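You operate a simulated robot arm through the tools that you are given. There is no shell and no other tool.

You run a simulated robot arm. Do the job below in one go: nothing can be reset, and whatever is moved stays where it is left.

JOB
Stopper the pink and green scent bottles, each with its own colour, and stand them on the silver tray. Set down upright: what you pick out.

Only the result counts: the job must be done as asked and must still hold three seconds after the hand-in. Knocking over, shifting, dropping, spilling or breaking anything else fails it. A push-on lid holds only when it is set on centred and level and pressed home; a screw cap is set on level and turned clockwise until tight.

ROBOT AND FRAMES
A 6-joint arm with a two-finger gripper, fixed in place. Base frame: the origin is on the floor under the middle of its stand, x ahead of it, y to its left, z up; the work surface is at about z = 76. Units: cm, rad, N and s.
With the tool pointing down near the work surface it reaches from about 32 to 66 cm from the base axis. Its first joint turns from -2.897 to 2.897 rad. Payload 3.18 kg.
Tool frame: the origin (TCP) lies between the finger pads and is the grasp point; the fingertips stand 3 cm ahead of it; z points along the fingers, y is the line along which they close. The gripper opens to 14.4 cm; its body begins 10.3 cm behind the TCP.
Orientation is that of the tool frame in the base frame, as [roll, pitch, yaw] about the fixed x, y, z axes, in that order (R = Rz(yaw) Ry(pitch) Rx(roll)). With the fingers straight down and closing along the base's y, the tool's x points along the base's -x, its y along +y and its z along -z.

CONTROLS
- The arm moves only by the tool nudge_tool. Its argument "steps" is a list of rows, each a list of 7 numbers: the finger opening in m, from 0 to 0.144, then the shift along the base's x, y, z in m, then the turn, a rotation vector about the base's x, y, z in degrees. In form: [[hand, tx, ty, tz, wx, wy, wz], ...]. A call has 1 to 20 rows; each row shifts and turns the commanded pose from where the row before left it. Rows are played at 5 a second. More than 5 cm and 0.15 rad between two rows, or a gripper value outside its range, and nothing of the call is played. A pose out of reach is approached as far as the arm can. The call stops where the force on the tool passes 90 N (or 10 N more than at its start, if that is more) or the arm is blocked; 0.2 s more then pass. The fingers move at their own pace (about 18.67 cm/s each) and stop on an object; they squeeze with about 45 N. The grip force told is the motor's: it shows also when the fingers shut on nothing. Time passes only in rows, and 0.2 s behind the last, so rows that do not move let the fingers close. The reply holds the time, the measured pose of the TCP, the force on the tool along the base axes, the opening and the grip force, in the units named above and with some noise, with the torque about the TCP (base axes, N m) and any sound that the robot's microphone picked up.
- Cameras (640 x 400 px; columns grow to the right, rows downward): "scene" is fixed at [21.89, 50.08, 148.44]; the picture's right is [-0.91, -0.41, 0.00], its down [-0.37, 0.81, -0.45] and it looks along [0.18, -0.41, -0.89] (base axes); focal length 309 px, centre (320, 200). "wrist" rides on the gripper at [7.6, 1.6, -14.3] in the tool frame; the picture's right is [-0.21, 0.98, 0.00], its down [-0.84, -0.18, -0.51] and it looks along [-0.50, -0.11, 0.86] (tool axes); focal length 218 px, centre (320, 200). There is no depth. A picture from a camera that has moved, and an enlarged one, comes with that camera's place and axes in the base frame and with its lens.
- snapshot(camera): a new picture of that camera. The clock stands still meanwhile.
- inspect(camera, box): a new picture of the part [left, top, right, bottom] of that camera's present view, enlarged. The clock stands still meanwhile.
- close_job(): hands the job in; it is judged then, once.

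Nothing tells you positions but the pictures and the camera data. Unless the task says otherwise, let go and move clear before handing in.

The tools are called after "Call:" as a command line: name --pt "numbers of a row" for each row, then --argument value for the rest, lists and objects as JSON in quotes. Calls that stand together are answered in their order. nudge_tool: Moves the arm, as the interface text tells. Its arguments: {"type":"object","properties":{"steps":{"type":"array","items":{"type":"array","items":{"type":"number"}}}},"required":["steps"]} The other tools are called the same way: snapshot (camera) takes a picture; inspect (camera, box) takes an enlarged picture of a part of a camera's view; close_job () hands the job in.

At the start:

```text
time_s: 0.0
eef_pos: [34.08, 11.12, 101.99]
tool_rot: [3.142, 0.001, -3.141]
force: [0.6, -0.2, 0.1]
torque: [-0.03, 0.02, 0.0]
grip_width: 14.4
gripper_force: 0.1
```

scene: 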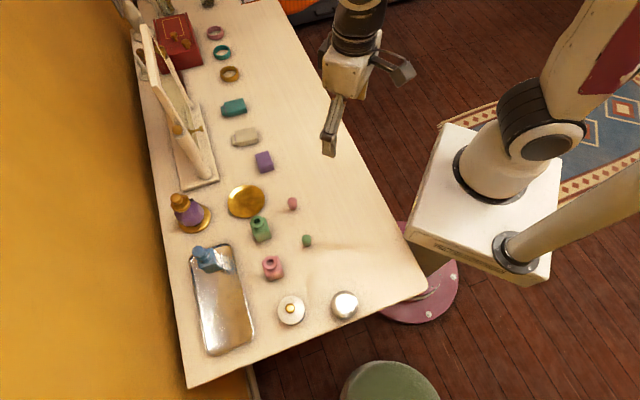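
wrist: 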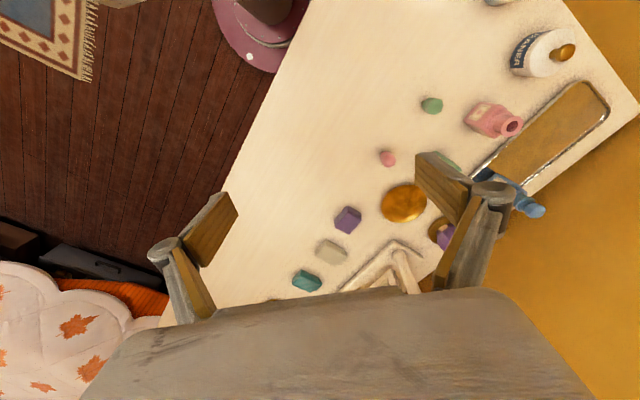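

I see a dressing table with a pink and a green bottle, each with an open neck, small pink and green stoppers lying nearby, and a silver tray that already holds a blue bottle. I'll look at the details first.

Call:
inspect --camera "scene" --box '[220, 180, 360, 290]'

Call:
inspect --camera "scene" --box '[160, 180, 300, 360]'

Call:
inspect --camera "wrist" --box '[340, 20, 620, 240]'

```text
3.64 times, centred on (290, 235) of scene
camera zoom: at [21.89, 50.08, 148.44], right [-0.91, -0.41, 0.0], down [-0.37, 0.81, -0.45], along [0.18, -0.41, -0.89], focal length 1125 px, centre (429, 73)
```

zoom: 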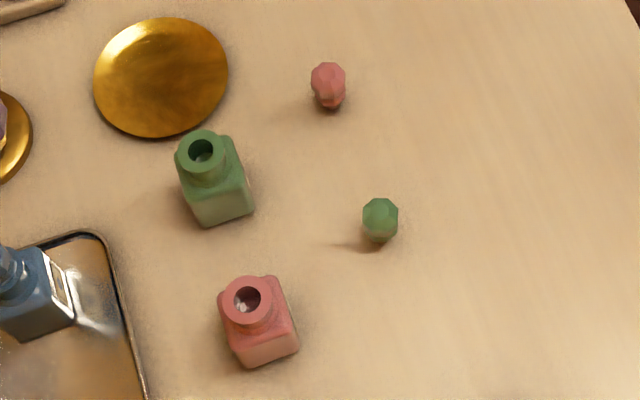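

```text
2.22 times, centred on (230, 270) of scene
camera zoom: at [21.89, 50.08, 148.44], right [-0.91, -0.41, 0.0], down [-0.37, 0.81, -0.45], along [0.18, -0.41, -0.89], focal length 687 px, centre (520, 44)
```

zoom: 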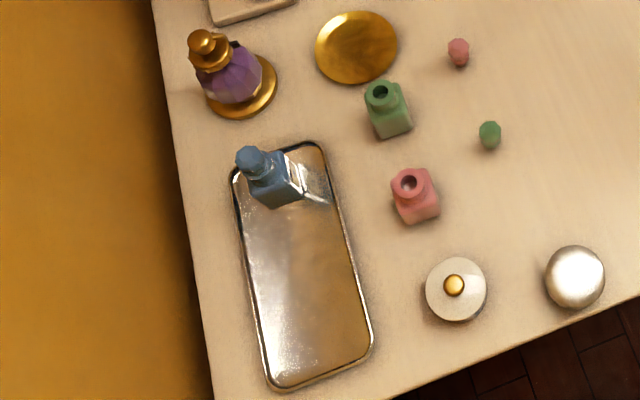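

```text
1.82 times, centred on (480, 130) of wrist
camera zoom: at [26.36, 12.76, 116.33], right [0.21, 0.98, 0.0], down [0.84, -0.18, 0.51], along [0.5, -0.11, -0.86], focal length 397 px, centre (29, 327)
```

zoom: 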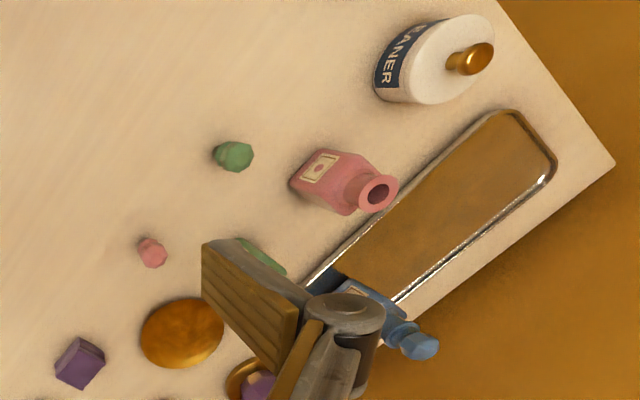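

The stoppers look as if they stand near (42.7, 21.3) for pink and (35, 28.8) for green. I take the bottles to be near (46.7, 30.4) for green and (39.3, 37.9) for pink, and the tray lies at the far edge of the reach. I'll zoom in more to check how each thing stands.

Call:
inspect --camera "scene" --box '[280, 190, 320, 215]'

Call:
inspect --camera "scene" --box '[288, 228, 328, 253]'

Call:
inspect --camera "scene" --box '[236, 206, 300, 286]'

Call:
inspect --camera "wrist" --box '[370, 80, 530, 180]'

```text
16.00 times, centred on (300, 202) of scene
camera zoom: at [21.89, 50.08, 148.44], right [-0.91, -0.41, 0.0], down [-0.37, 0.81, -0.45], along [0.18, -0.41, -0.89], focal length 4949 px, centre (640, 160)
```

zoom: 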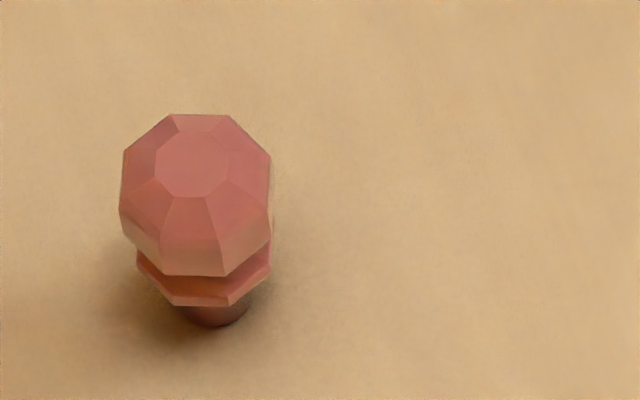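

```text
16.00 times, centred on (308, 240) of scene
camera zoom: at [21.89, 50.08, 148.44], right [-0.91, -0.41, 0.0], down [-0.37, 0.81, -0.45], along [0.18, -0.41, -0.89], focal length 4949 px, centre (512, -448)
```

zoom: 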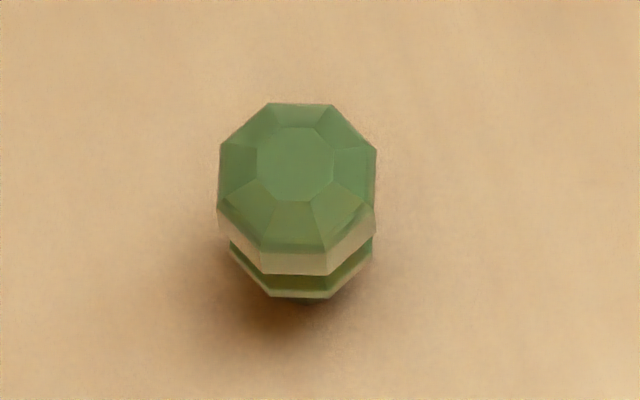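

```text
5.00 times, centred on (268, 246) of scene
camera zoom: at [21.89, 50.08, 148.44], right [-0.91, -0.41, 0.0], down [-0.37, 0.81, -0.45], along [0.18, -0.41, -0.89], focal length 1546 px, centre (580, -30)
```

zoom: 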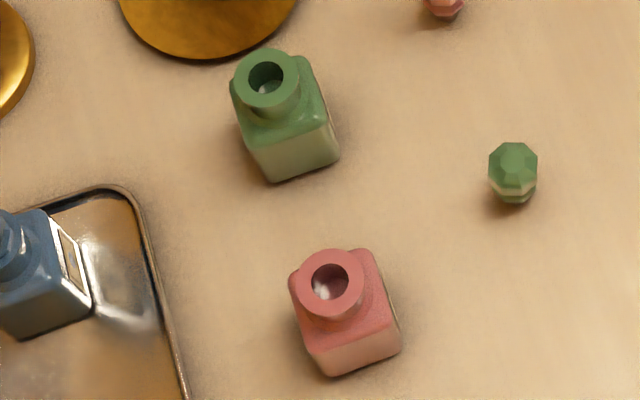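

```text
4.00 times, centred on (450, 130) of wrist
camera zoom: at [26.36, 12.76, 116.33], right [0.21, 0.98, 0.0], down [0.84, -0.18, 0.51], along [0.5, -0.11, -0.86], focal length 873 px, centre (-200, 480)
```

zoom: 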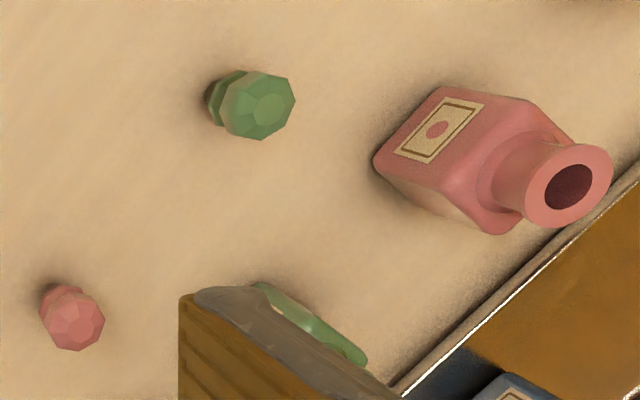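

Both stoppers stand upright on their plugs, with octagonal heads whose flats lie about 24° off the x axis. The bottles are square, about 8 cm tall and turned 45°, and the tray runs across the 45° direction. I'll go above the pink stopper with the hand turned 24° and look again.

Call:
nudge_tool --pt "0.07 0.0134 0.018 -0.015 0 0 4" --pt "0.07 0.0134 0.018 -0.015 0 0 4" --pt "0.07 0.0134 0.018 -0.015 0 0 4" --pt "0.07 0.0134 0.018 -0.015 0 0 4" --pt "0.07 0.0134 0.018 -0.015 0 0 4" --pt "0.07 0.0134 0.018 -0.015 0 0 4" --pt "0.07 0 0 0 0 0 0" --pt "0.07 0 0 0 0 0 0"

```text
time_s: 1.8
eef_pos: [42.2, 21.86, 93.12]
tool_rot: [-3.14, 0.0, -2.721]
force: [0.1, -0.5, 1.1]
torque: [0.0, -0.01, 0.0]
grip_width: 6.99
gripper_force: 0.1
```

The hand is now about 17 cm above the table over the pink stopper. I'll check its place from both cameras.

Call:
snapshot --camera "wrist"

Call:
snapshot --camera "scene"

```text
taken
camera wrist: at [34.41, 20.29, 107.43], right [-0.21, 0.98, 0.0], down [0.84, 0.18, 0.51], along [0.5, 0.11, -0.86], focal length 218 px, centre (320, 200)
```

wrist: 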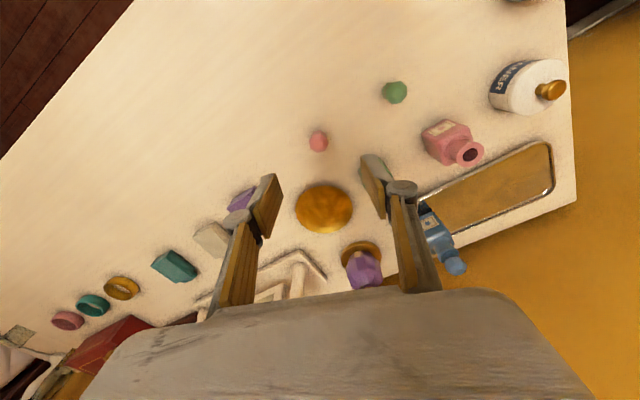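

```text
taken
```

scene: 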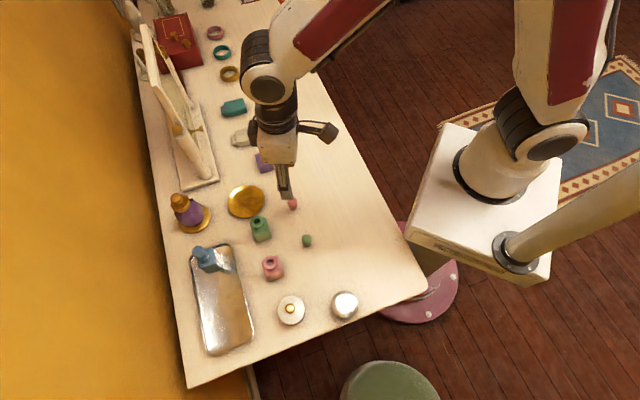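

Call:
inspect --camera "wrist" --box '[290, 110, 350, 160]'

Call:
inspect --camera "scene" --box '[260, 160, 320, 220]'

Call:
inspect --camera "wrist" --box '[360, 60, 500, 180]'

```text
8.00 times, centred on (320, 135) of wrist
camera zoom: at [34.41, 20.29, 107.43], right [-0.21, 0.98, 0.0], down [0.84, 0.18, 0.51], along [0.5, 0.11, -0.86], focal length 1746 px, centre (320, 720)
```

zoom: 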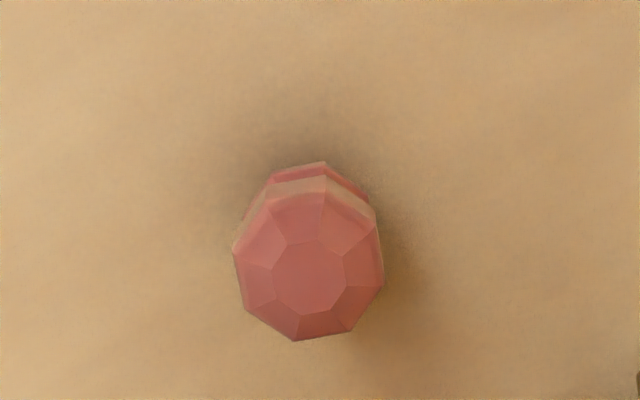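

```text
6.67 times, centred on (290, 190) of scene
camera zoom: at [21.89, 50.08, 148.44], right [-0.91, -0.41, 0.0], down [-0.37, 0.81, -0.45], along [0.18, -0.41, -0.89], focal length 2062 px, centre (520, 267)
```

zoom: 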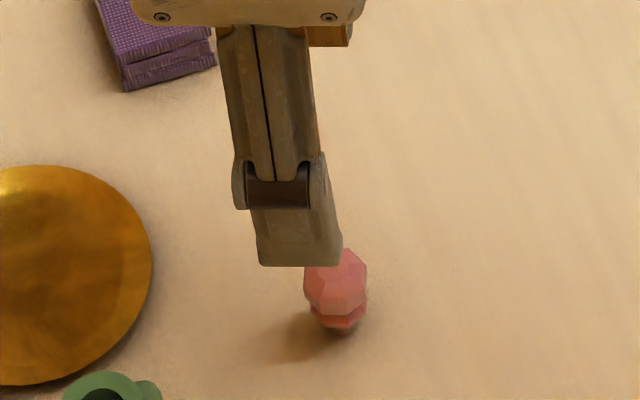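

```text
3.33 times, centred on (430, 120) of wrist
camera zoom: at [34.41, 20.29, 107.43], right [-0.21, 0.98, 0.0], down [0.84, 0.18, 0.51], along [0.5, 0.11, -0.86], focal length 728 px, centre (-47, 467)
```

zoom: 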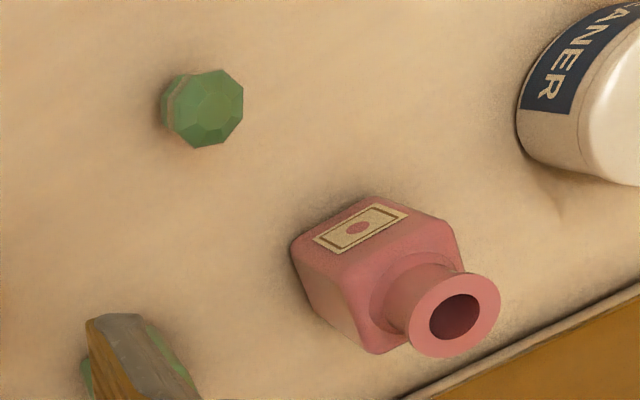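

The pink stopper triangulates to (42.2, 21.85) from both views, directly under the hand, and its flats match the grip direction. I'll go down so the fingertips sit beside the head but stay above the plug, then look before closing.

Call:
nudge_tool --pt "0.06 0 0 -0.02 0 0 0" --pt "0.05 0 0 -0.02 0 0 0" --pt "0.05 0 0 -0.02 0 0 0" --pt "0.05 0 0 -0.02 0 0 0" --pt "0.05 0 0 -0.02 0 0 0" --pt "0.05 0 0 -0.015 0 0 0" --pt "0.05 0 0 -0.004 0 0 0" --pt "0.05 0 0 0 0 0 0" --pt "0.05 0 0 0 0 0 0"

Call:
snapshot --camera "wrist"

Call:
inspect --camera "scene" --box '[260, 160, 320, 220]'

```text
time_s: 3.8
eef_pos: [42.32, 22.0, 81.12]
tool_rot: [3.139, 0.0, -2.724]
force: [-0.2, -0.2, -0.1]
torque: [0.0, 0.0, -0.01]
grip_width: 4.98
gripper_force: 0.0
```

```text
taken
camera wrist: at [34.44, 20.32, 95.43], right [-0.21, 0.98, 0.0], down [0.84, 0.18, 0.51], along [0.5, 0.11, -0.86], focal length 218 px, centre (320, 200)
```

wrist: 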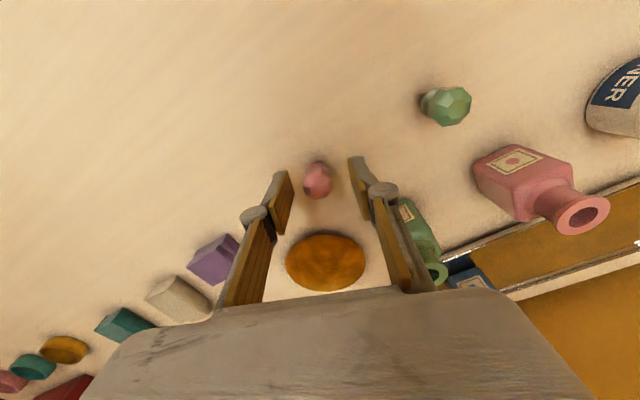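

```text
6.67 times, centred on (290, 190) of scene
camera zoom: at [21.89, 50.08, 148.44], right [-0.91, -0.41, 0.0], down [-0.37, 0.81, -0.45], along [0.18, -0.41, -0.89], focal length 2062 px, centre (520, 267)
```

zoom: 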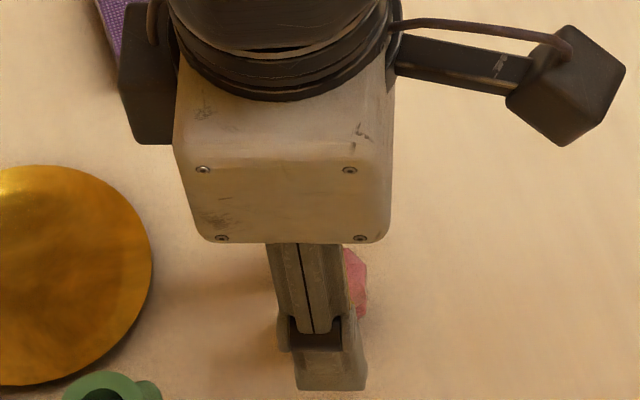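

The stopper head sits between the two pads in both views. I'll close the fingers now.

Call:
nudge_tool --pt "0.03 0 0 0 0 0 0" --pt "0.01 0 0 0 0 0 0" --pt "0.01 0 0 0 0 0 0" --pt "0.01 0 0 0 0 0 0"

Call:
inspect --camera "wrist" --box '[240, 130, 400, 230]'

```text
time_s: 4.8
eef_pos: [42.24, 21.97, 81.14]
tool_rot: [3.142, 0.001, -2.723]
force: [0.4, -1.0, 0.2]
torque: [-0.02, -0.03, 0.0]
grip_width: 2.18
gripper_force: 45.3
```

```text
4.00 times, centred on (320, 180) of wrist
camera zoom: at [34.45, 20.32, 95.44], right [-0.21, 0.98, 0.0], down [0.84, 0.18, 0.51], along [0.5, 0.11, -0.86], focal length 873 px, centre (320, 280)
```

zoom: 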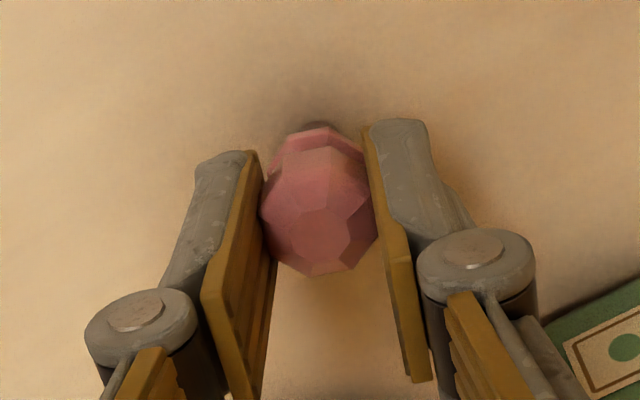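

The fingers hold the pink stopper at 2.18 cm with full grip force. I'll lift straight up, move to above the pink bottle near (38.8, 38.4) with a turn to the 45° direction, and inspect there.

Call:
nudge_tool --pt "0.01 0 0 0.015 0 0 0" --pt "0.01 0 0 0.025 0 0 0" --pt "0.01 0 0 0.03 0 0 0" --pt "0.01 0 0 0.03 0 0 0" --pt "0.01 0 0 0.03 0 0 0" --pt "0.01 -0.004 0.019 0 0 0 3" --pt "0.01 -0.004 0.0205 0 0 0 3" --pt "0.01 -0.004 0.0205 0 0 0 3" --pt "0.01 -0.004 0.0205 0 0 0 3" --pt "0.01 -0.004 0.0205 0 0 0 3" --pt "0.01 -0.004 0.0205 0 0 0 3" --pt "0.01 -0.004 0.0205 0 0 0 3" --pt "0.01 -0.006 0.0215 0 0 0 0" --pt "0.01 0 0 0 0 0 0" --pt "0.01 0 0 0 0 0 0"

Call:
snapshot --camera "wrist"

Call:
snapshot --camera "scene"

```text
time_s: 8.0
eef_pos: [38.82, 38.33, 94.17]
tool_rot: [3.14, 0.001, -2.357]
force: [0.0, -0.9, 0.0]
torque: [-0.02, -0.01, 0.03]
grip_width: 2.18
gripper_force: 44.6
```

```text
taken
camera wrist: at [32.15, 34.07, 108.4], right [-0.54, 0.84, 0.0], down [0.72, 0.47, 0.51], along [0.43, 0.28, -0.86], focal length 218 px, centre (320, 200)
```

wrist: 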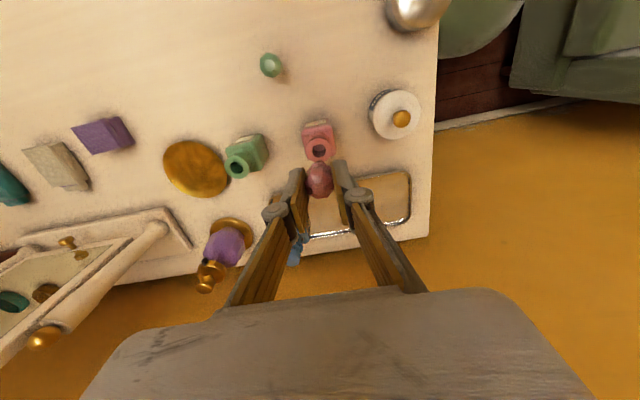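

```text
taken
```

scene: 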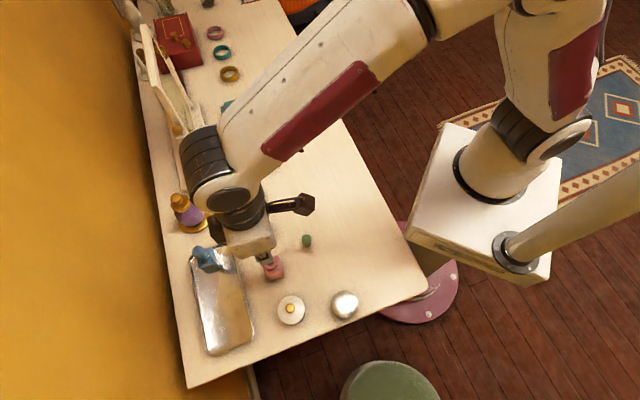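

Call:
inspect --camera "wrist" --box '[270, 105, 370, 215]'

Call:
inspect --camera "scene" --box '[235, 225, 305, 290]'

```text
3.64 times, centred on (320, 160) of wrist
camera zoom: at [32.15, 34.07, 108.4], right [-0.54, 0.84, 0.0], down [0.72, 0.47, 0.51], along [0.43, 0.28, -0.86], focal length 794 px, centre (320, 346)
```

zoom: 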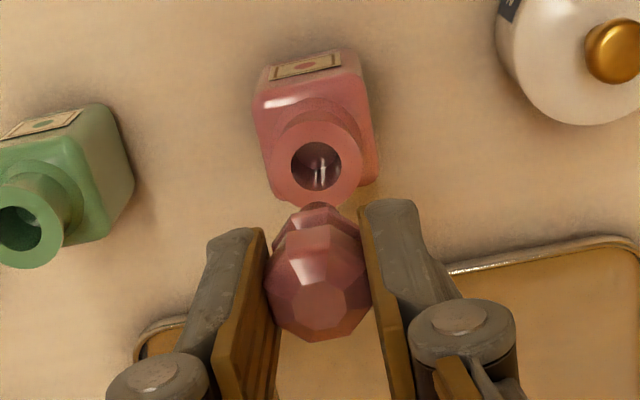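

```text
6.15 times, centred on (270, 258) of scene
camera zoom: at [21.89, 50.08, 148.44], right [-0.91, -0.41, 0.0], down [-0.37, 0.81, -0.45], along [0.18, -0.41, -0.89], focal length 1903 px, centre (628, -154)
```

zoom: 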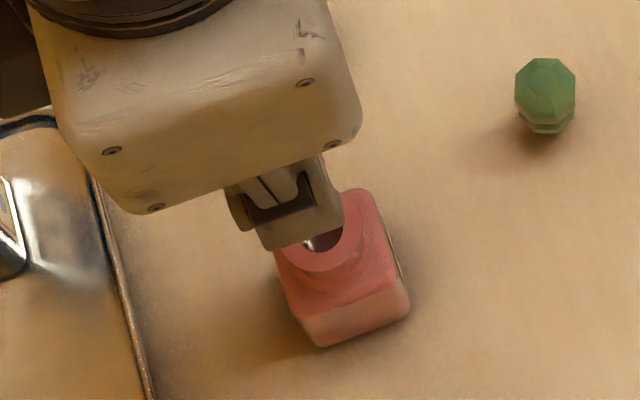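

The pink stopper hangs above the pink bottle's neck, which triangulates to about (38.9, 38.3) with its lip near z = 83.6. I'll zoom in to check where the stopper sits in the hand.

Call:
inspect --camera "wrist" --box '[295, 135, 345, 205]'

Call:
inspect --camera "scene" --box '[255, 245, 295, 285]'

```text
5.71 times, centred on (320, 170) of wrist
camera zoom: at [32.15, 34.07, 108.4], right [-0.54, 0.84, 0.0], down [0.72, 0.47, 0.51], along [0.43, 0.28, -0.86], focal length 1247 px, centre (320, 371)
```

zoom: 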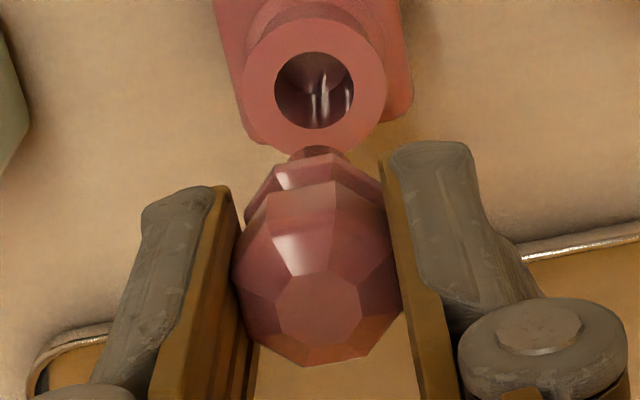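

```text
10.00 times, centred on (275, 265) of scene
camera zoom: at [21.89, 50.08, 148.44], right [-0.91, -0.41, 0.0], down [-0.37, 0.81, -0.45], along [0.18, -0.41, -0.89], focal length 3093 px, centre (770, -450)
```

zoom: 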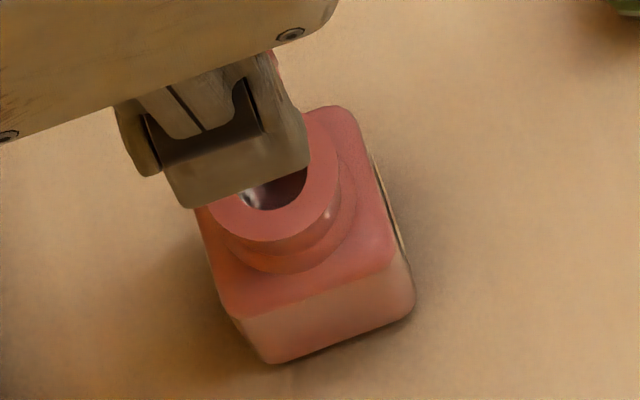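

The neck's hole is about 1.6 cm wide and the plug about 1 cm. I'll correct slightly sideways, come down until the plug is just above the lip, and check the alignment again there.

Call:
nudge_tool --pt "0.01 0.0018 0.0007 -0.01 0 0 0" --pt "0.01 0 0 -0.02 0 0 0" --pt "0.01 0 0 -0.015 0 0 0" --pt "0.01 0 0 0 0 0 0" --pt "0.01 0 0 0 0 0 0"

Call:
inspect --camera "wrist" --box '[295, 135, 345, 205]'

Call:
inspect --camera "scene" --box '[255, 245, 295, 285]'

```text
time_s: 9.2
eef_pos: [38.96, 38.27, 89.64]
tool_rot: [-3.141, 0.001, -2.356]
force: [0.0, 1.0, -0.1]
torque: [0.0, -0.01, -0.01]
grip_width: 2.16
gripper_force: 45.0
```

```text
5.71 times, centred on (320, 170) of wrist
camera zoom: at [32.3, 34.13, 103.91], right [-0.54, 0.84, 0.0], down [0.72, 0.47, 0.51], along [0.43, 0.28, -0.86], focal length 1247 px, centre (320, 371)
```

zoom: 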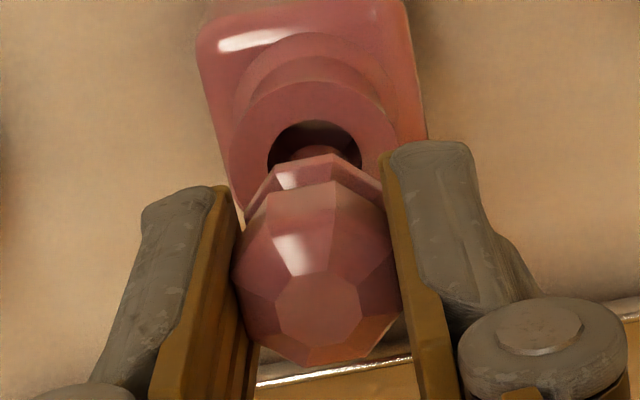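

```text
10.00 times, centred on (275, 265) of scene
camera zoom: at [21.89, 50.08, 148.44], right [-0.91, -0.41, 0.0], down [-0.37, 0.81, -0.45], along [0.18, -0.41, -0.89], focal length 3093 px, centre (770, -450)
```

zoom: 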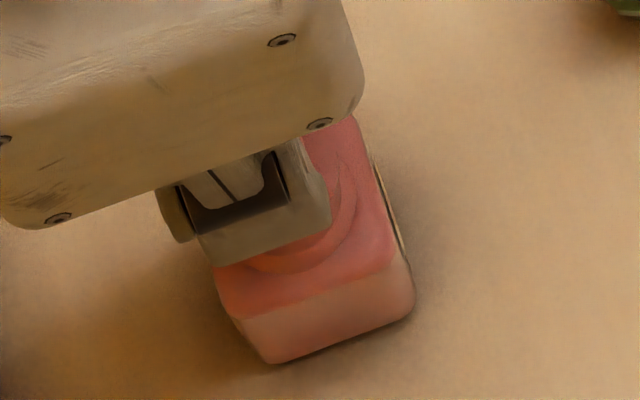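

The plug is about 1 cm above the neck, and the two views agree that it is centred to within roughly 1 mm. I'll lower it slowly into the hole and watch the force.

Call:
nudge_tool --pt "0.01 0 0 -0.004 0 0 0" --pt "0.01 0 0 -0.003 0 0 0" --pt "0.01 0 0 -0.003 0 0 0" --pt "0.01 0 0 -0.002 0 0 0" --pt "0.01 0 0 0 0 0 0"

Call:
inspect --camera "wrist" --box '[295, 135, 345, 205]'

Call:
inspect --camera "scene" --box '[255, 245, 295, 285]'

```text
time_s: 10.4
eef_pos: [38.93, 38.35, 88.52]
tool_rot: [3.141, 0.0, -2.358]
force: [-0.2, -0.5, 0.3]
torque: [-0.01, 0.0, 0.0]
grip_width: 2.17
gripper_force: 45.3
```

```text
5.71 times, centred on (320, 170) of wrist
camera zoom: at [32.27, 34.1, 102.76], right [-0.54, 0.84, 0.0], down [0.72, 0.47, 0.51], along [0.43, 0.28, -0.86], focal length 1247 px, centre (320, 371)
```

zoom: 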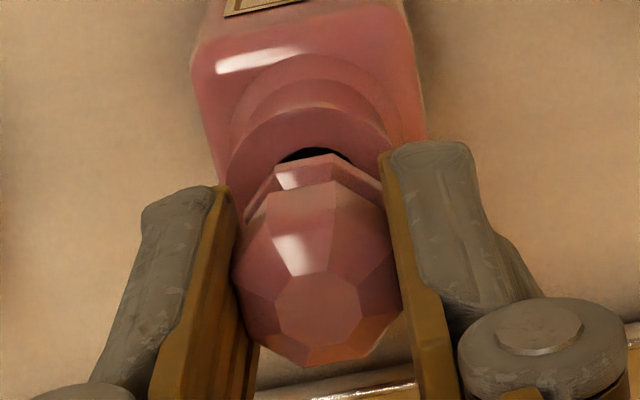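

```text
10.00 times, centred on (275, 265) of scene
camera zoom: at [21.89, 50.08, 148.44], right [-0.91, -0.41, 0.0], down [-0.37, 0.81, -0.45], along [0.18, -0.41, -0.89], focal length 3093 px, centre (770, -450)
```

zoom: 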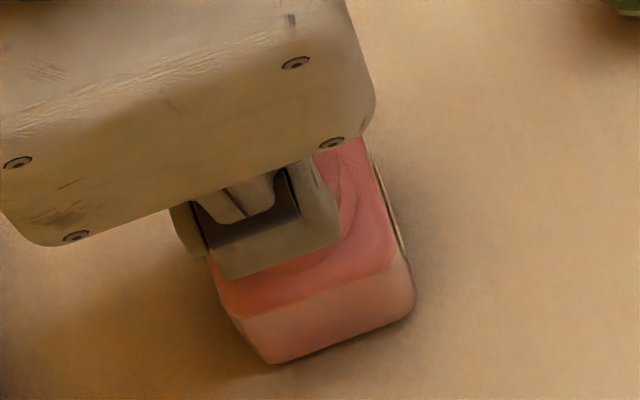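

No contact yet, and the plug is about at lip level. I'll keep lowering in small steps.

Call:
nudge_tool --pt "0.01 0 0 -0.002 0 0 0" --pt "0.01 0 0 -0.002 0 0 0" --pt "0.01 0 0 -0.002 0 0 0"

```text
time_s: 11.2
eef_pos: [38.89, 38.28, 87.97]
tool_rot: [3.14, 0.001, -2.355]
force: [-0.4, -0.8, -0.5]
torque: [0.0, -0.02, 0.01]
grip_width: 2.17
gripper_force: 45.0
```

Call:
nudge_tool --pt "0.01 0 0 -0.002 0 0 0" --pt "0.01 0 0 -0.002 0 0 0"

Call:
inspect --camera "wrist" --box '[295, 135, 345, 205]'

```text
time_s: 11.8
eef_pos: [38.95, 38.27, 87.46]
tool_rot: [-3.141, -0.001, -2.356]
force: [0.4, 0.1, -0.3]
torque: [0.02, 0.01, 0.01]
grip_width: 2.2
gripper_force: 44.7
```

```text
5.71 times, centred on (320, 170) of wrist
camera zoom: at [32.26, 34.07, 101.71], right [-0.54, 0.84, 0.0], down [0.72, 0.47, 0.51], along [0.43, 0.28, -0.86], focal length 1247 px, centre (320, 371)
```

zoom: 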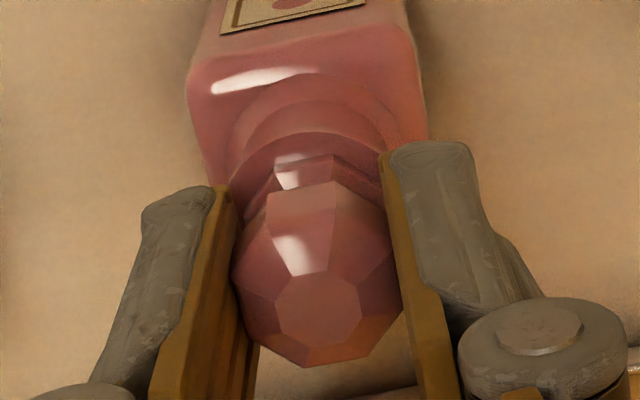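

The plug is going into the neck without contact force, so it is inside the hole. I'll trim about 0.7 mm sideways and go on down until the flange meets the lip.

Call:
nudge_tool --pt "0.01 0 -0.0007 -0.001 0 0 0" --pt "0.01 0 0 -0.0015 0 0 0"

```text
time_s: 12.4
eef_pos: [39.02, 38.29, 87.39]
tool_rot: [-3.14, 0.003, -2.356]
force: [-5.3, -2.3, 26.9]
torque: [-0.16, 0.27, 0.02]
grip_width: 2.19
gripper_force: 45.0
```

Call:
inspect --camera "wrist" --box '[295, 135, 345, 205]'

Call:
inspect --camera "scene" --box '[255, 245, 295, 285]'

```text
5.71 times, centred on (320, 170) of wrist
camera zoom: at [32.24, 34.04, 101.61], right [-0.54, 0.84, 0.0], down [0.72, 0.47, 0.51], along [0.43, 0.28, -0.86], focal length 1247 px, centre (320, 371)
```

zoom: 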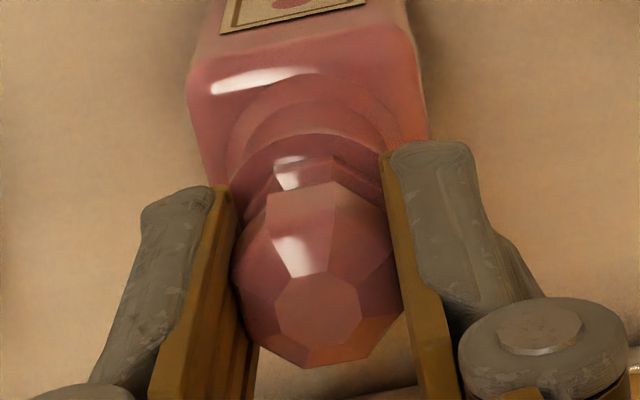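

```text
10.00 times, centred on (275, 265) of scene
camera zoom: at [21.89, 50.08, 148.44], right [-0.91, -0.41, 0.0], down [-0.37, 0.81, -0.45], along [0.18, -0.41, -0.89], focal length 3093 px, centre (770, -450)
```

zoom: 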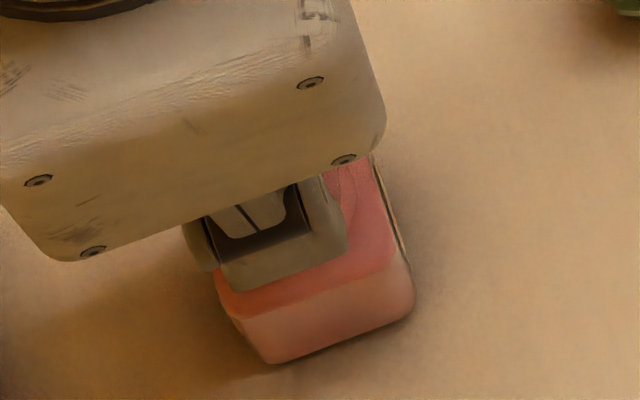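

Call:
inspect --camera "wrist" --box '[308, 152, 332, 172]'

```text
16.00 times, centred on (320, 162) of wrist
camera zoom: at [32.24, 34.04, 101.61], right [-0.54, 0.84, 0.0], down [0.72, 0.47, 0.51], along [0.43, 0.28, -0.86], focal length 3492 px, centre (320, 808)
```

zoom: 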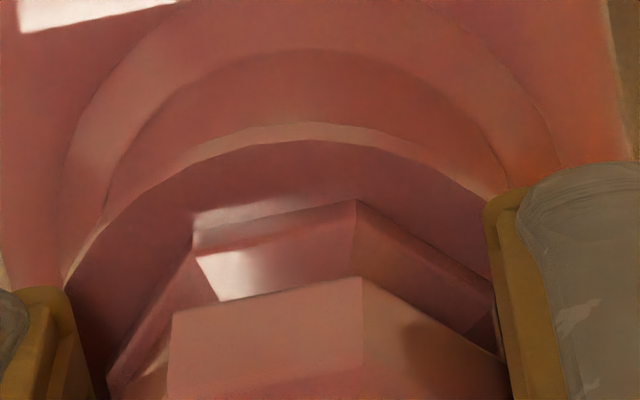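

The flange is just above the lip and looks centred, and the arm feels about 27 N of resistance with a small side load. I'll ease about half a millimetre toward −x/−y and press further.

Call:
nudge_tool --pt "0.01 -0.0006 -0.0003 0 0 0 0" --pt "0.01 0 0 -0.0005 0 0 0"

```text
time_s: 13.0
eef_pos: [38.95, 38.25, 87.34]
tool_rot: [3.14, 0.006, -2.356]
force: [1.2, 1.3, 28.0]
torque: [0.01, 0.0, -0.01]
grip_width: 2.19
gripper_force: 45.3
```

The side load and torque are now nearly zero, so the stopper is centred. I'll press on in small steps.

Call:
nudge_tool --pt "0.01 0 0 -0.001 0 0 0" --pt "0.01 0 0 -0.001 0 0 0"

```text
time_s: 13.6
eef_pos: [38.77, 38.26, 87.13]
tool_rot: [3.141, 0.003, -2.356]
force: [2.1, 2.7, 37.4]
torque: [0.03, 0.02, -0.01]
grip_width: 2.16
gripper_force: 44.9
```

Call:
nudge_tool --pt "0.01 0 0 -0.001 0 0 0" --pt "0.01 0 0 -0.001 0 0 0"

Call:
inspect --camera "wrist" --box '[295, 135, 345, 205]'

```text
time_s: 14.2
eef_pos: [38.82, 38.33, 86.84]
tool_rot: [-3.141, 0.004, -2.357]
force: [-0.5, -0.6, 46.6]
torque: [-0.1, 0.07, -0.01]
grip_width: 2.18
gripper_force: 44.6
```

```text
5.71 times, centred on (320, 170) of wrist
camera zoom: at [32.2, 34.01, 101.23], right [-0.54, 0.84, 0.0], down [0.72, 0.47, 0.51], along [0.43, 0.28, -0.86], focal length 1247 px, centre (320, 371)
```

zoom: 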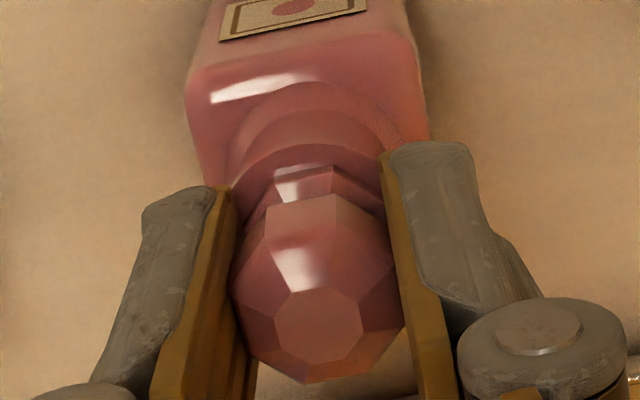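

The stopper slid about 3 mm up within the fingers at 47 N, so gripping friction limits how hard I can press this way. I'll take the load off, let go, rise, and look at how it sits before pressing from above.

Call:
nudge_tool --pt "0.01 0 0 0.001 0 0 0" --pt "0.01 0 0 0.001 0 0 0" --pt "0.01 0 0 0.001 0 0 0"

```text
time_s: 15.0
eef_pos: [38.93, 38.29, 86.93]
tool_rot: [3.141, -0.002, -2.356]
force: [4.5, 3.6, 18.0]
torque: [0.09, -0.17, -0.03]
grip_width: 2.18
gripper_force: 44.9
```

Call:
nudge_tool --pt "0.01 0 0 0.001 0 0 0" --pt "0.01 0 0 0.0008 0 0 0"

```text
time_s: 15.6
eef_pos: [38.79, 38.17, 86.99]
tool_rot: [3.141, -0.003, -2.356]
force: [0.5, -0.1, -0.1]
torque: [0.01, 0.01, 0.03]
grip_width: 2.14
gripper_force: 45.6
```

The load is off. I'll open the fingers and rise clear.

Call:
nudge_tool --pt "0.03 0 0 0 0 0 0" --pt "0.045 0 0 0 0 0 0" --pt "0.045 0 0 0.02 0 0 0" --pt "0.045 0 0 0.03 0 0 0" --pt "0.045 0 0 0.03 0 0 0" --pt "0.045 0 0 0 0 0 0"

Call:
inspect --camera "wrist" --box '[280, 105, 360, 175]'

Call:
inspect --camera "scene" --box '[255, 245, 295, 285]'

```text
time_s: 17.0
eef_pos: [38.82, 38.22, 95.13]
tool_rot: [3.141, 0.005, -2.355]
force: [-0.6, -0.3, 0.0]
torque: [0.02, 0.03, 0.0]
grip_width: 4.5
gripper_force: 0.2
```

```text
5.71 times, centred on (320, 140) of wrist
camera zoom: at [32.02, 33.97, 109.42], right [-0.54, 0.84, 0.0], down [0.72, 0.47, 0.51], along [0.43, 0.28, -0.86], focal length 1247 px, centre (320, 543)
```

zoom: 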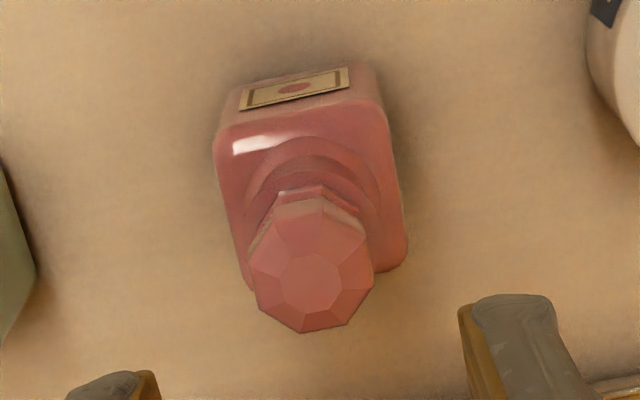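

```text
10.00 times, centred on (275, 265) of scene
camera zoom: at [21.89, 50.08, 148.44], right [-0.91, -0.41, 0.0], down [-0.37, 0.81, -0.45], along [0.18, -0.41, -0.89], focal length 3093 px, centre (770, -450)
```

zoom: 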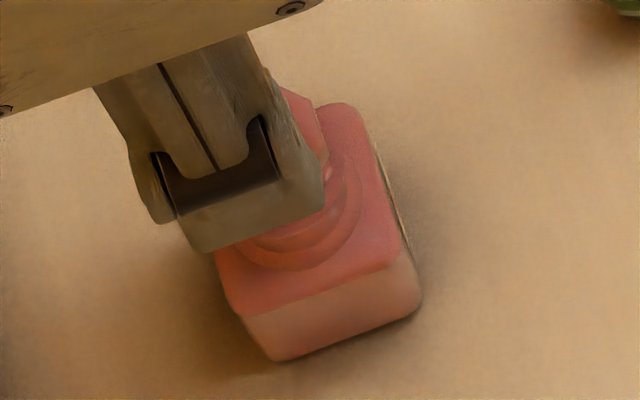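

The stopper sits upright on the pink bottle. I'll close the fingers and press down on its head from above to make sure it is home.

Call:
nudge_tool --pt "0.0 0 0 0 0 0 0" --pt "0.0 0 0 0 0 0 0" --pt "0.0 0 0 -0.02 0 0 0" --pt "0.0 0 0 -0.015 0 0 0" --pt "0.0 0 0 -0.008 0 0 0" --pt "0.0 0 0 -0.003 0 0 0" --pt "0.0 0 0 -0.002 0 0 0" --pt "0.0 0 0 0 0 0 0"

Call:
inspect --camera "wrist" --box '[280, 125, 360, 195]'

Call:
inspect --camera "scene" --box '[255, 245, 295, 285]'

```text
time_s: 18.8
eef_pos: [38.82, 38.13, 90.59]
tool_rot: [-3.141, 0.0, -2.356]
force: [-0.4, -0.9, -0.4]
torque: [0.0, -0.01, -0.02]
grip_width: 0.02
gripper_force: 30.6
```

```text
5.71 times, centred on (320, 160) of wrist
camera zoom: at [32.18, 33.96, 104.73], right [-0.54, 0.84, 0.0], down [0.72, 0.47, 0.51], along [0.43, 0.28, -0.86], focal length 1247 px, centre (320, 429)
```

zoom: 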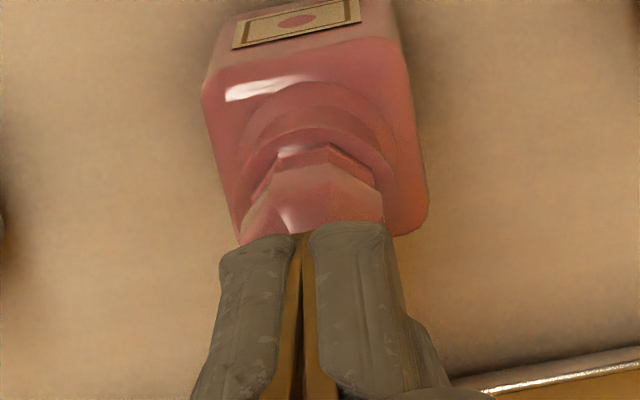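

```text
10.00 times, centred on (275, 265) of scene
camera zoom: at [21.89, 50.08, 148.44], right [-0.91, -0.41, 0.0], down [-0.37, 0.81, -0.45], along [0.18, -0.41, -0.89], focal length 3093 px, centre (770, -450)
```

zoom: 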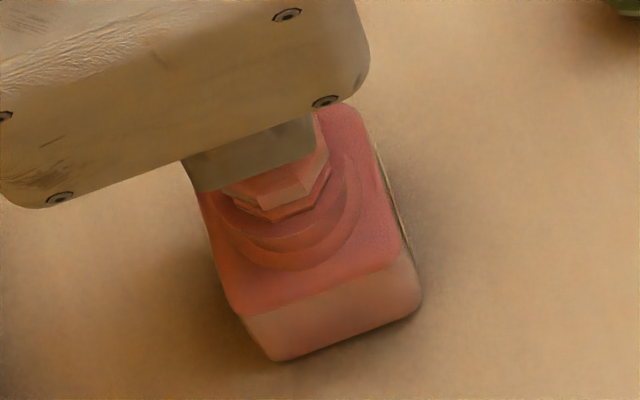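

Call:
nudge_tool --pt "0.0 -0.0005 0.0009 -0.003 0 0 0" --pt "0.0 0 0 -0.003 0 0 0" --pt "0.0 0 0 -0.002 0 0 0"

```text
time_s: 19.6
eef_pos: [38.75, 38.29, 89.66]
tool_rot: [-3.141, 0.0, -2.357]
force: [-0.6, 0.9, 0.0]
torque: [-0.02, -0.03, 0.01]
grip_width: 0.01
gripper_force: 31.0
```

Call:
nudge_tool --pt "0.0 0 0 -0.0015 0 0 0" --pt "0.0 0 0 -0.0015 0 0 0"

```text
time_s: 20.2
eef_pos: [38.83, 38.27, 89.49]
tool_rot: [3.14, 0.002, -2.356]
force: [-2.7, -1.9, 11.6]
torque: [-0.05, 0.08, -0.01]
grip_width: 0.58
gripper_force: 30.7
```

Call:
inspect --camera "wrist" --box '[280, 125, 360, 195]'

Call:
inspect --camera "scene" --box '[255, 245, 295, 285]'

```text
5.71 times, centred on (320, 160) of wrist
camera zoom: at [32.18, 34.07, 103.72], right [-0.54, 0.84, 0.0], down [0.72, 0.47, 0.51], along [0.43, 0.28, -0.86], focal length 1247 px, centre (320, 429)
```

zoom: 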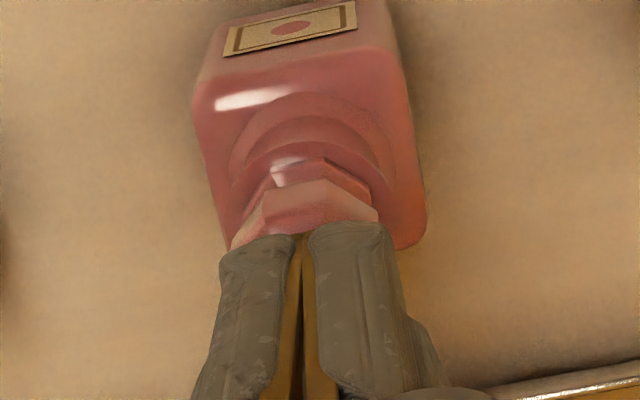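

```text
10.00 times, centred on (275, 265) of scene
camera zoom: at [21.89, 50.08, 148.44], right [-0.91, -0.41, 0.0], down [-0.37, 0.81, -0.45], along [0.18, -0.41, -0.89], focal length 3093 px, centre (770, -450)
```

zoom: 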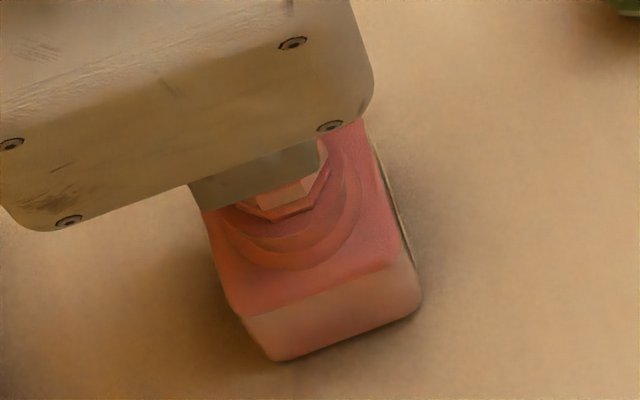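

Call:
nudge_tool --pt "0.0 0 0 -0.001 0 0 0" --pt "0.0 0 0 -0.001 0 0 0"

```text
time_s: 20.8
eef_pos: [38.86, 38.35, 89.47]
tool_rot: [3.141, 0.005, -2.357]
force: [-4.9, -7.4, 44.5]
torque: [-0.36, 0.26, -0.04]
grip_width: 0.6
gripper_force: 30.8
```

The press is now direct: 44 N with no movement. I'll go a little further to make sure the stopper is home.

Call:
nudge_tool --pt "0.0 -0.001 -0.001 0 0 0 0" --pt "0.0 0 0 -0.001 0 0 0"

```text
time_s: 21.4
eef_pos: [38.83, 38.31, 89.33]
tool_rot: [3.141, 0.011, -2.357]
force: [1.2, -2.5, 56.3]
torque: [-0.24, 0.13, -0.04]
grip_width: 0.58
gripper_force: 31.1
```

Call:
nudge_tool --pt "0.0 0 0 -0.001 0 0 0" --pt "0.0 0 0 0 0 0 0"

Call:
inspect --camera "wrist" --box '[280, 125, 360, 195]'

Call:
inspect --camera "scene" --box '[255, 245, 295, 285]'

```text
time_s: 22.0
eef_pos: [38.82, 38.29, 89.31]
tool_rot: [3.141, 0.011, -2.357]
force: [-0.8, -5.2, 66.2]
torque: [-0.39, 0.26, 0.0]
grip_width: 0.6
gripper_force: 31.2
```

```text
5.71 times, centred on (320, 160) of wrist
camera zoom: at [32.07, 34.02, 103.59], right [-0.54, 0.84, 0.0], down [0.72, 0.47, 0.52], along [0.43, 0.28, -0.86], focal length 1247 px, centre (320, 429)
```

zoom: 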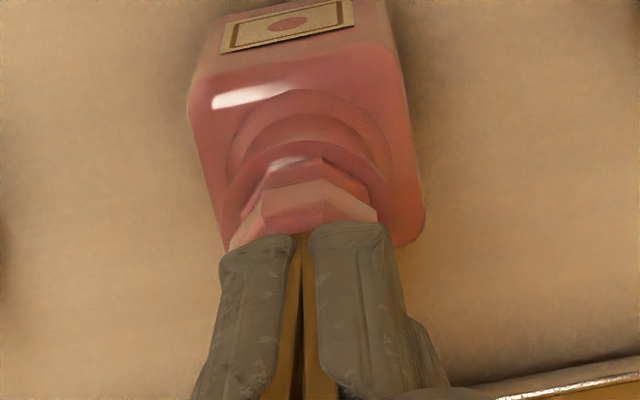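

```text
10.00 times, centred on (275, 265) of scene
camera zoom: at [21.89, 50.08, 148.44], right [-0.91, -0.41, 0.0], down [-0.37, 0.81, -0.45], along [0.18, -0.41, -0.89], focal length 3093 px, centre (770, -450)
```

zoom: 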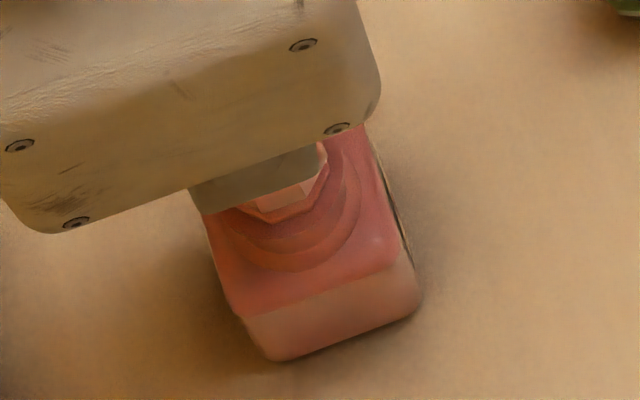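

The press reached 66 N with the stopper holding firm. I'll ease off, rise and inspect how it sits.

Call:
nudge_tool --pt "0.0 0 0 0.002 0 0 0" --pt "0.0 0.0005 0.0005 0.003 0 0 0" --pt "0.0 0 0 0.01 0 0 0" --pt "0.0 0 0 0.03 0 0 0" --pt "0.0 0 0 0.02 0 0 0" --pt "0.0 0 0 0 0 0 0"

Call:
inspect --camera "wrist" --box '[280, 105, 360, 175]'

Call:
inspect --camera "scene" --box '[255, 245, 295, 285]'

```text
time_s: 23.4
eef_pos: [38.7, 38.07, 95.5]
tool_rot: [-3.141, 0.005, -2.356]
force: [-0.8, -0.4, -0.1]
torque: [-0.02, 0.0, 0.0]
grip_width: 0.0
gripper_force: 30.2
```

```text
5.71 times, centred on (320, 140) of wrist
camera zoom: at [31.91, 33.8, 109.57], right [-0.54, 0.84, 0.0], down [0.72, 0.47, 0.51], along [0.43, 0.28, -0.86], focal length 1247 px, centre (320, 543)
```

zoom: 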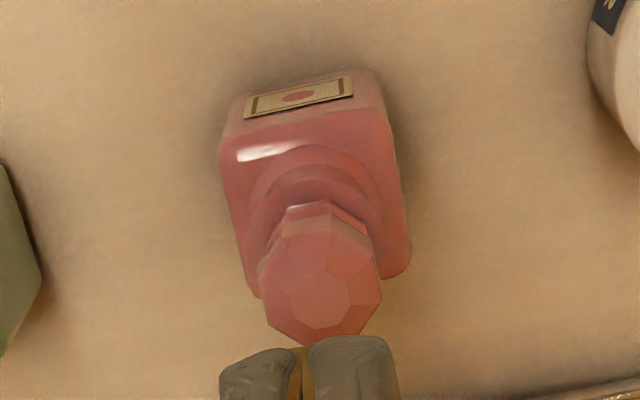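

```text
10.00 times, centred on (275, 265) of scene
camera zoom: at [21.89, 50.08, 148.44], right [-0.91, -0.41, 0.0], down [-0.37, 0.81, -0.45], along [0.18, -0.41, -0.89], focal length 3093 px, centre (770, -450)
```

zoom: 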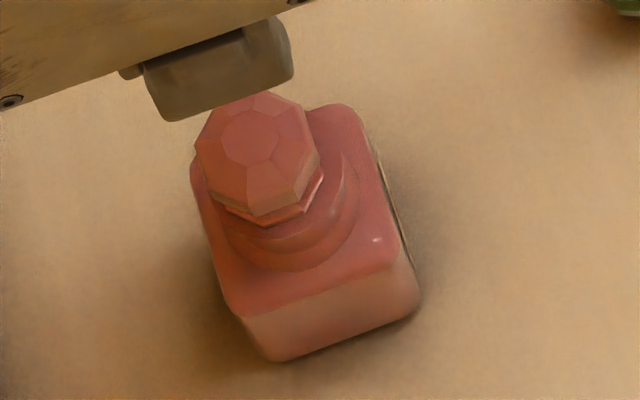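

Call:
inspect --camera "scene" --box '[270, 251, 294, 275]'

Call:
inspect --camera "wrist" --box '[305, 123, 335, 168]'

```text
16.00 times, centred on (282, 263) of scene
camera zoom: at [21.89, 50.08, 148.44], right [-0.91, -0.41, 0.0], down [-0.37, 0.81, -0.45], along [0.18, -0.41, -0.89], focal length 4949 px, centre (928, -808)
```

zoom: 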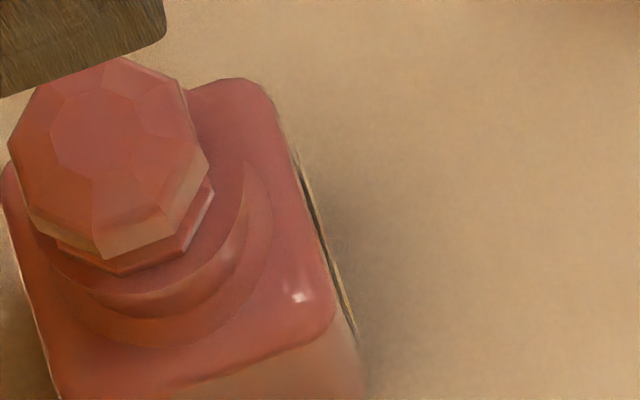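

```text
8.89 times, centred on (320, 146) of wrist
camera zoom: at [31.91, 33.8, 109.57], right [-0.54, 0.84, 0.0], down [0.72, 0.47, 0.51], along [0.43, 0.28, -0.86], focal length 1940 px, centre (320, 684)
```

zoom: 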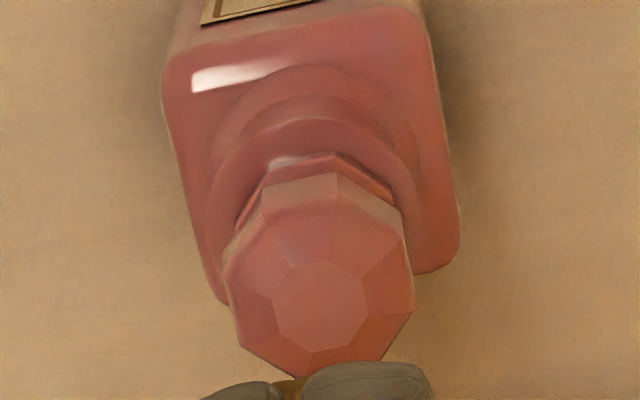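

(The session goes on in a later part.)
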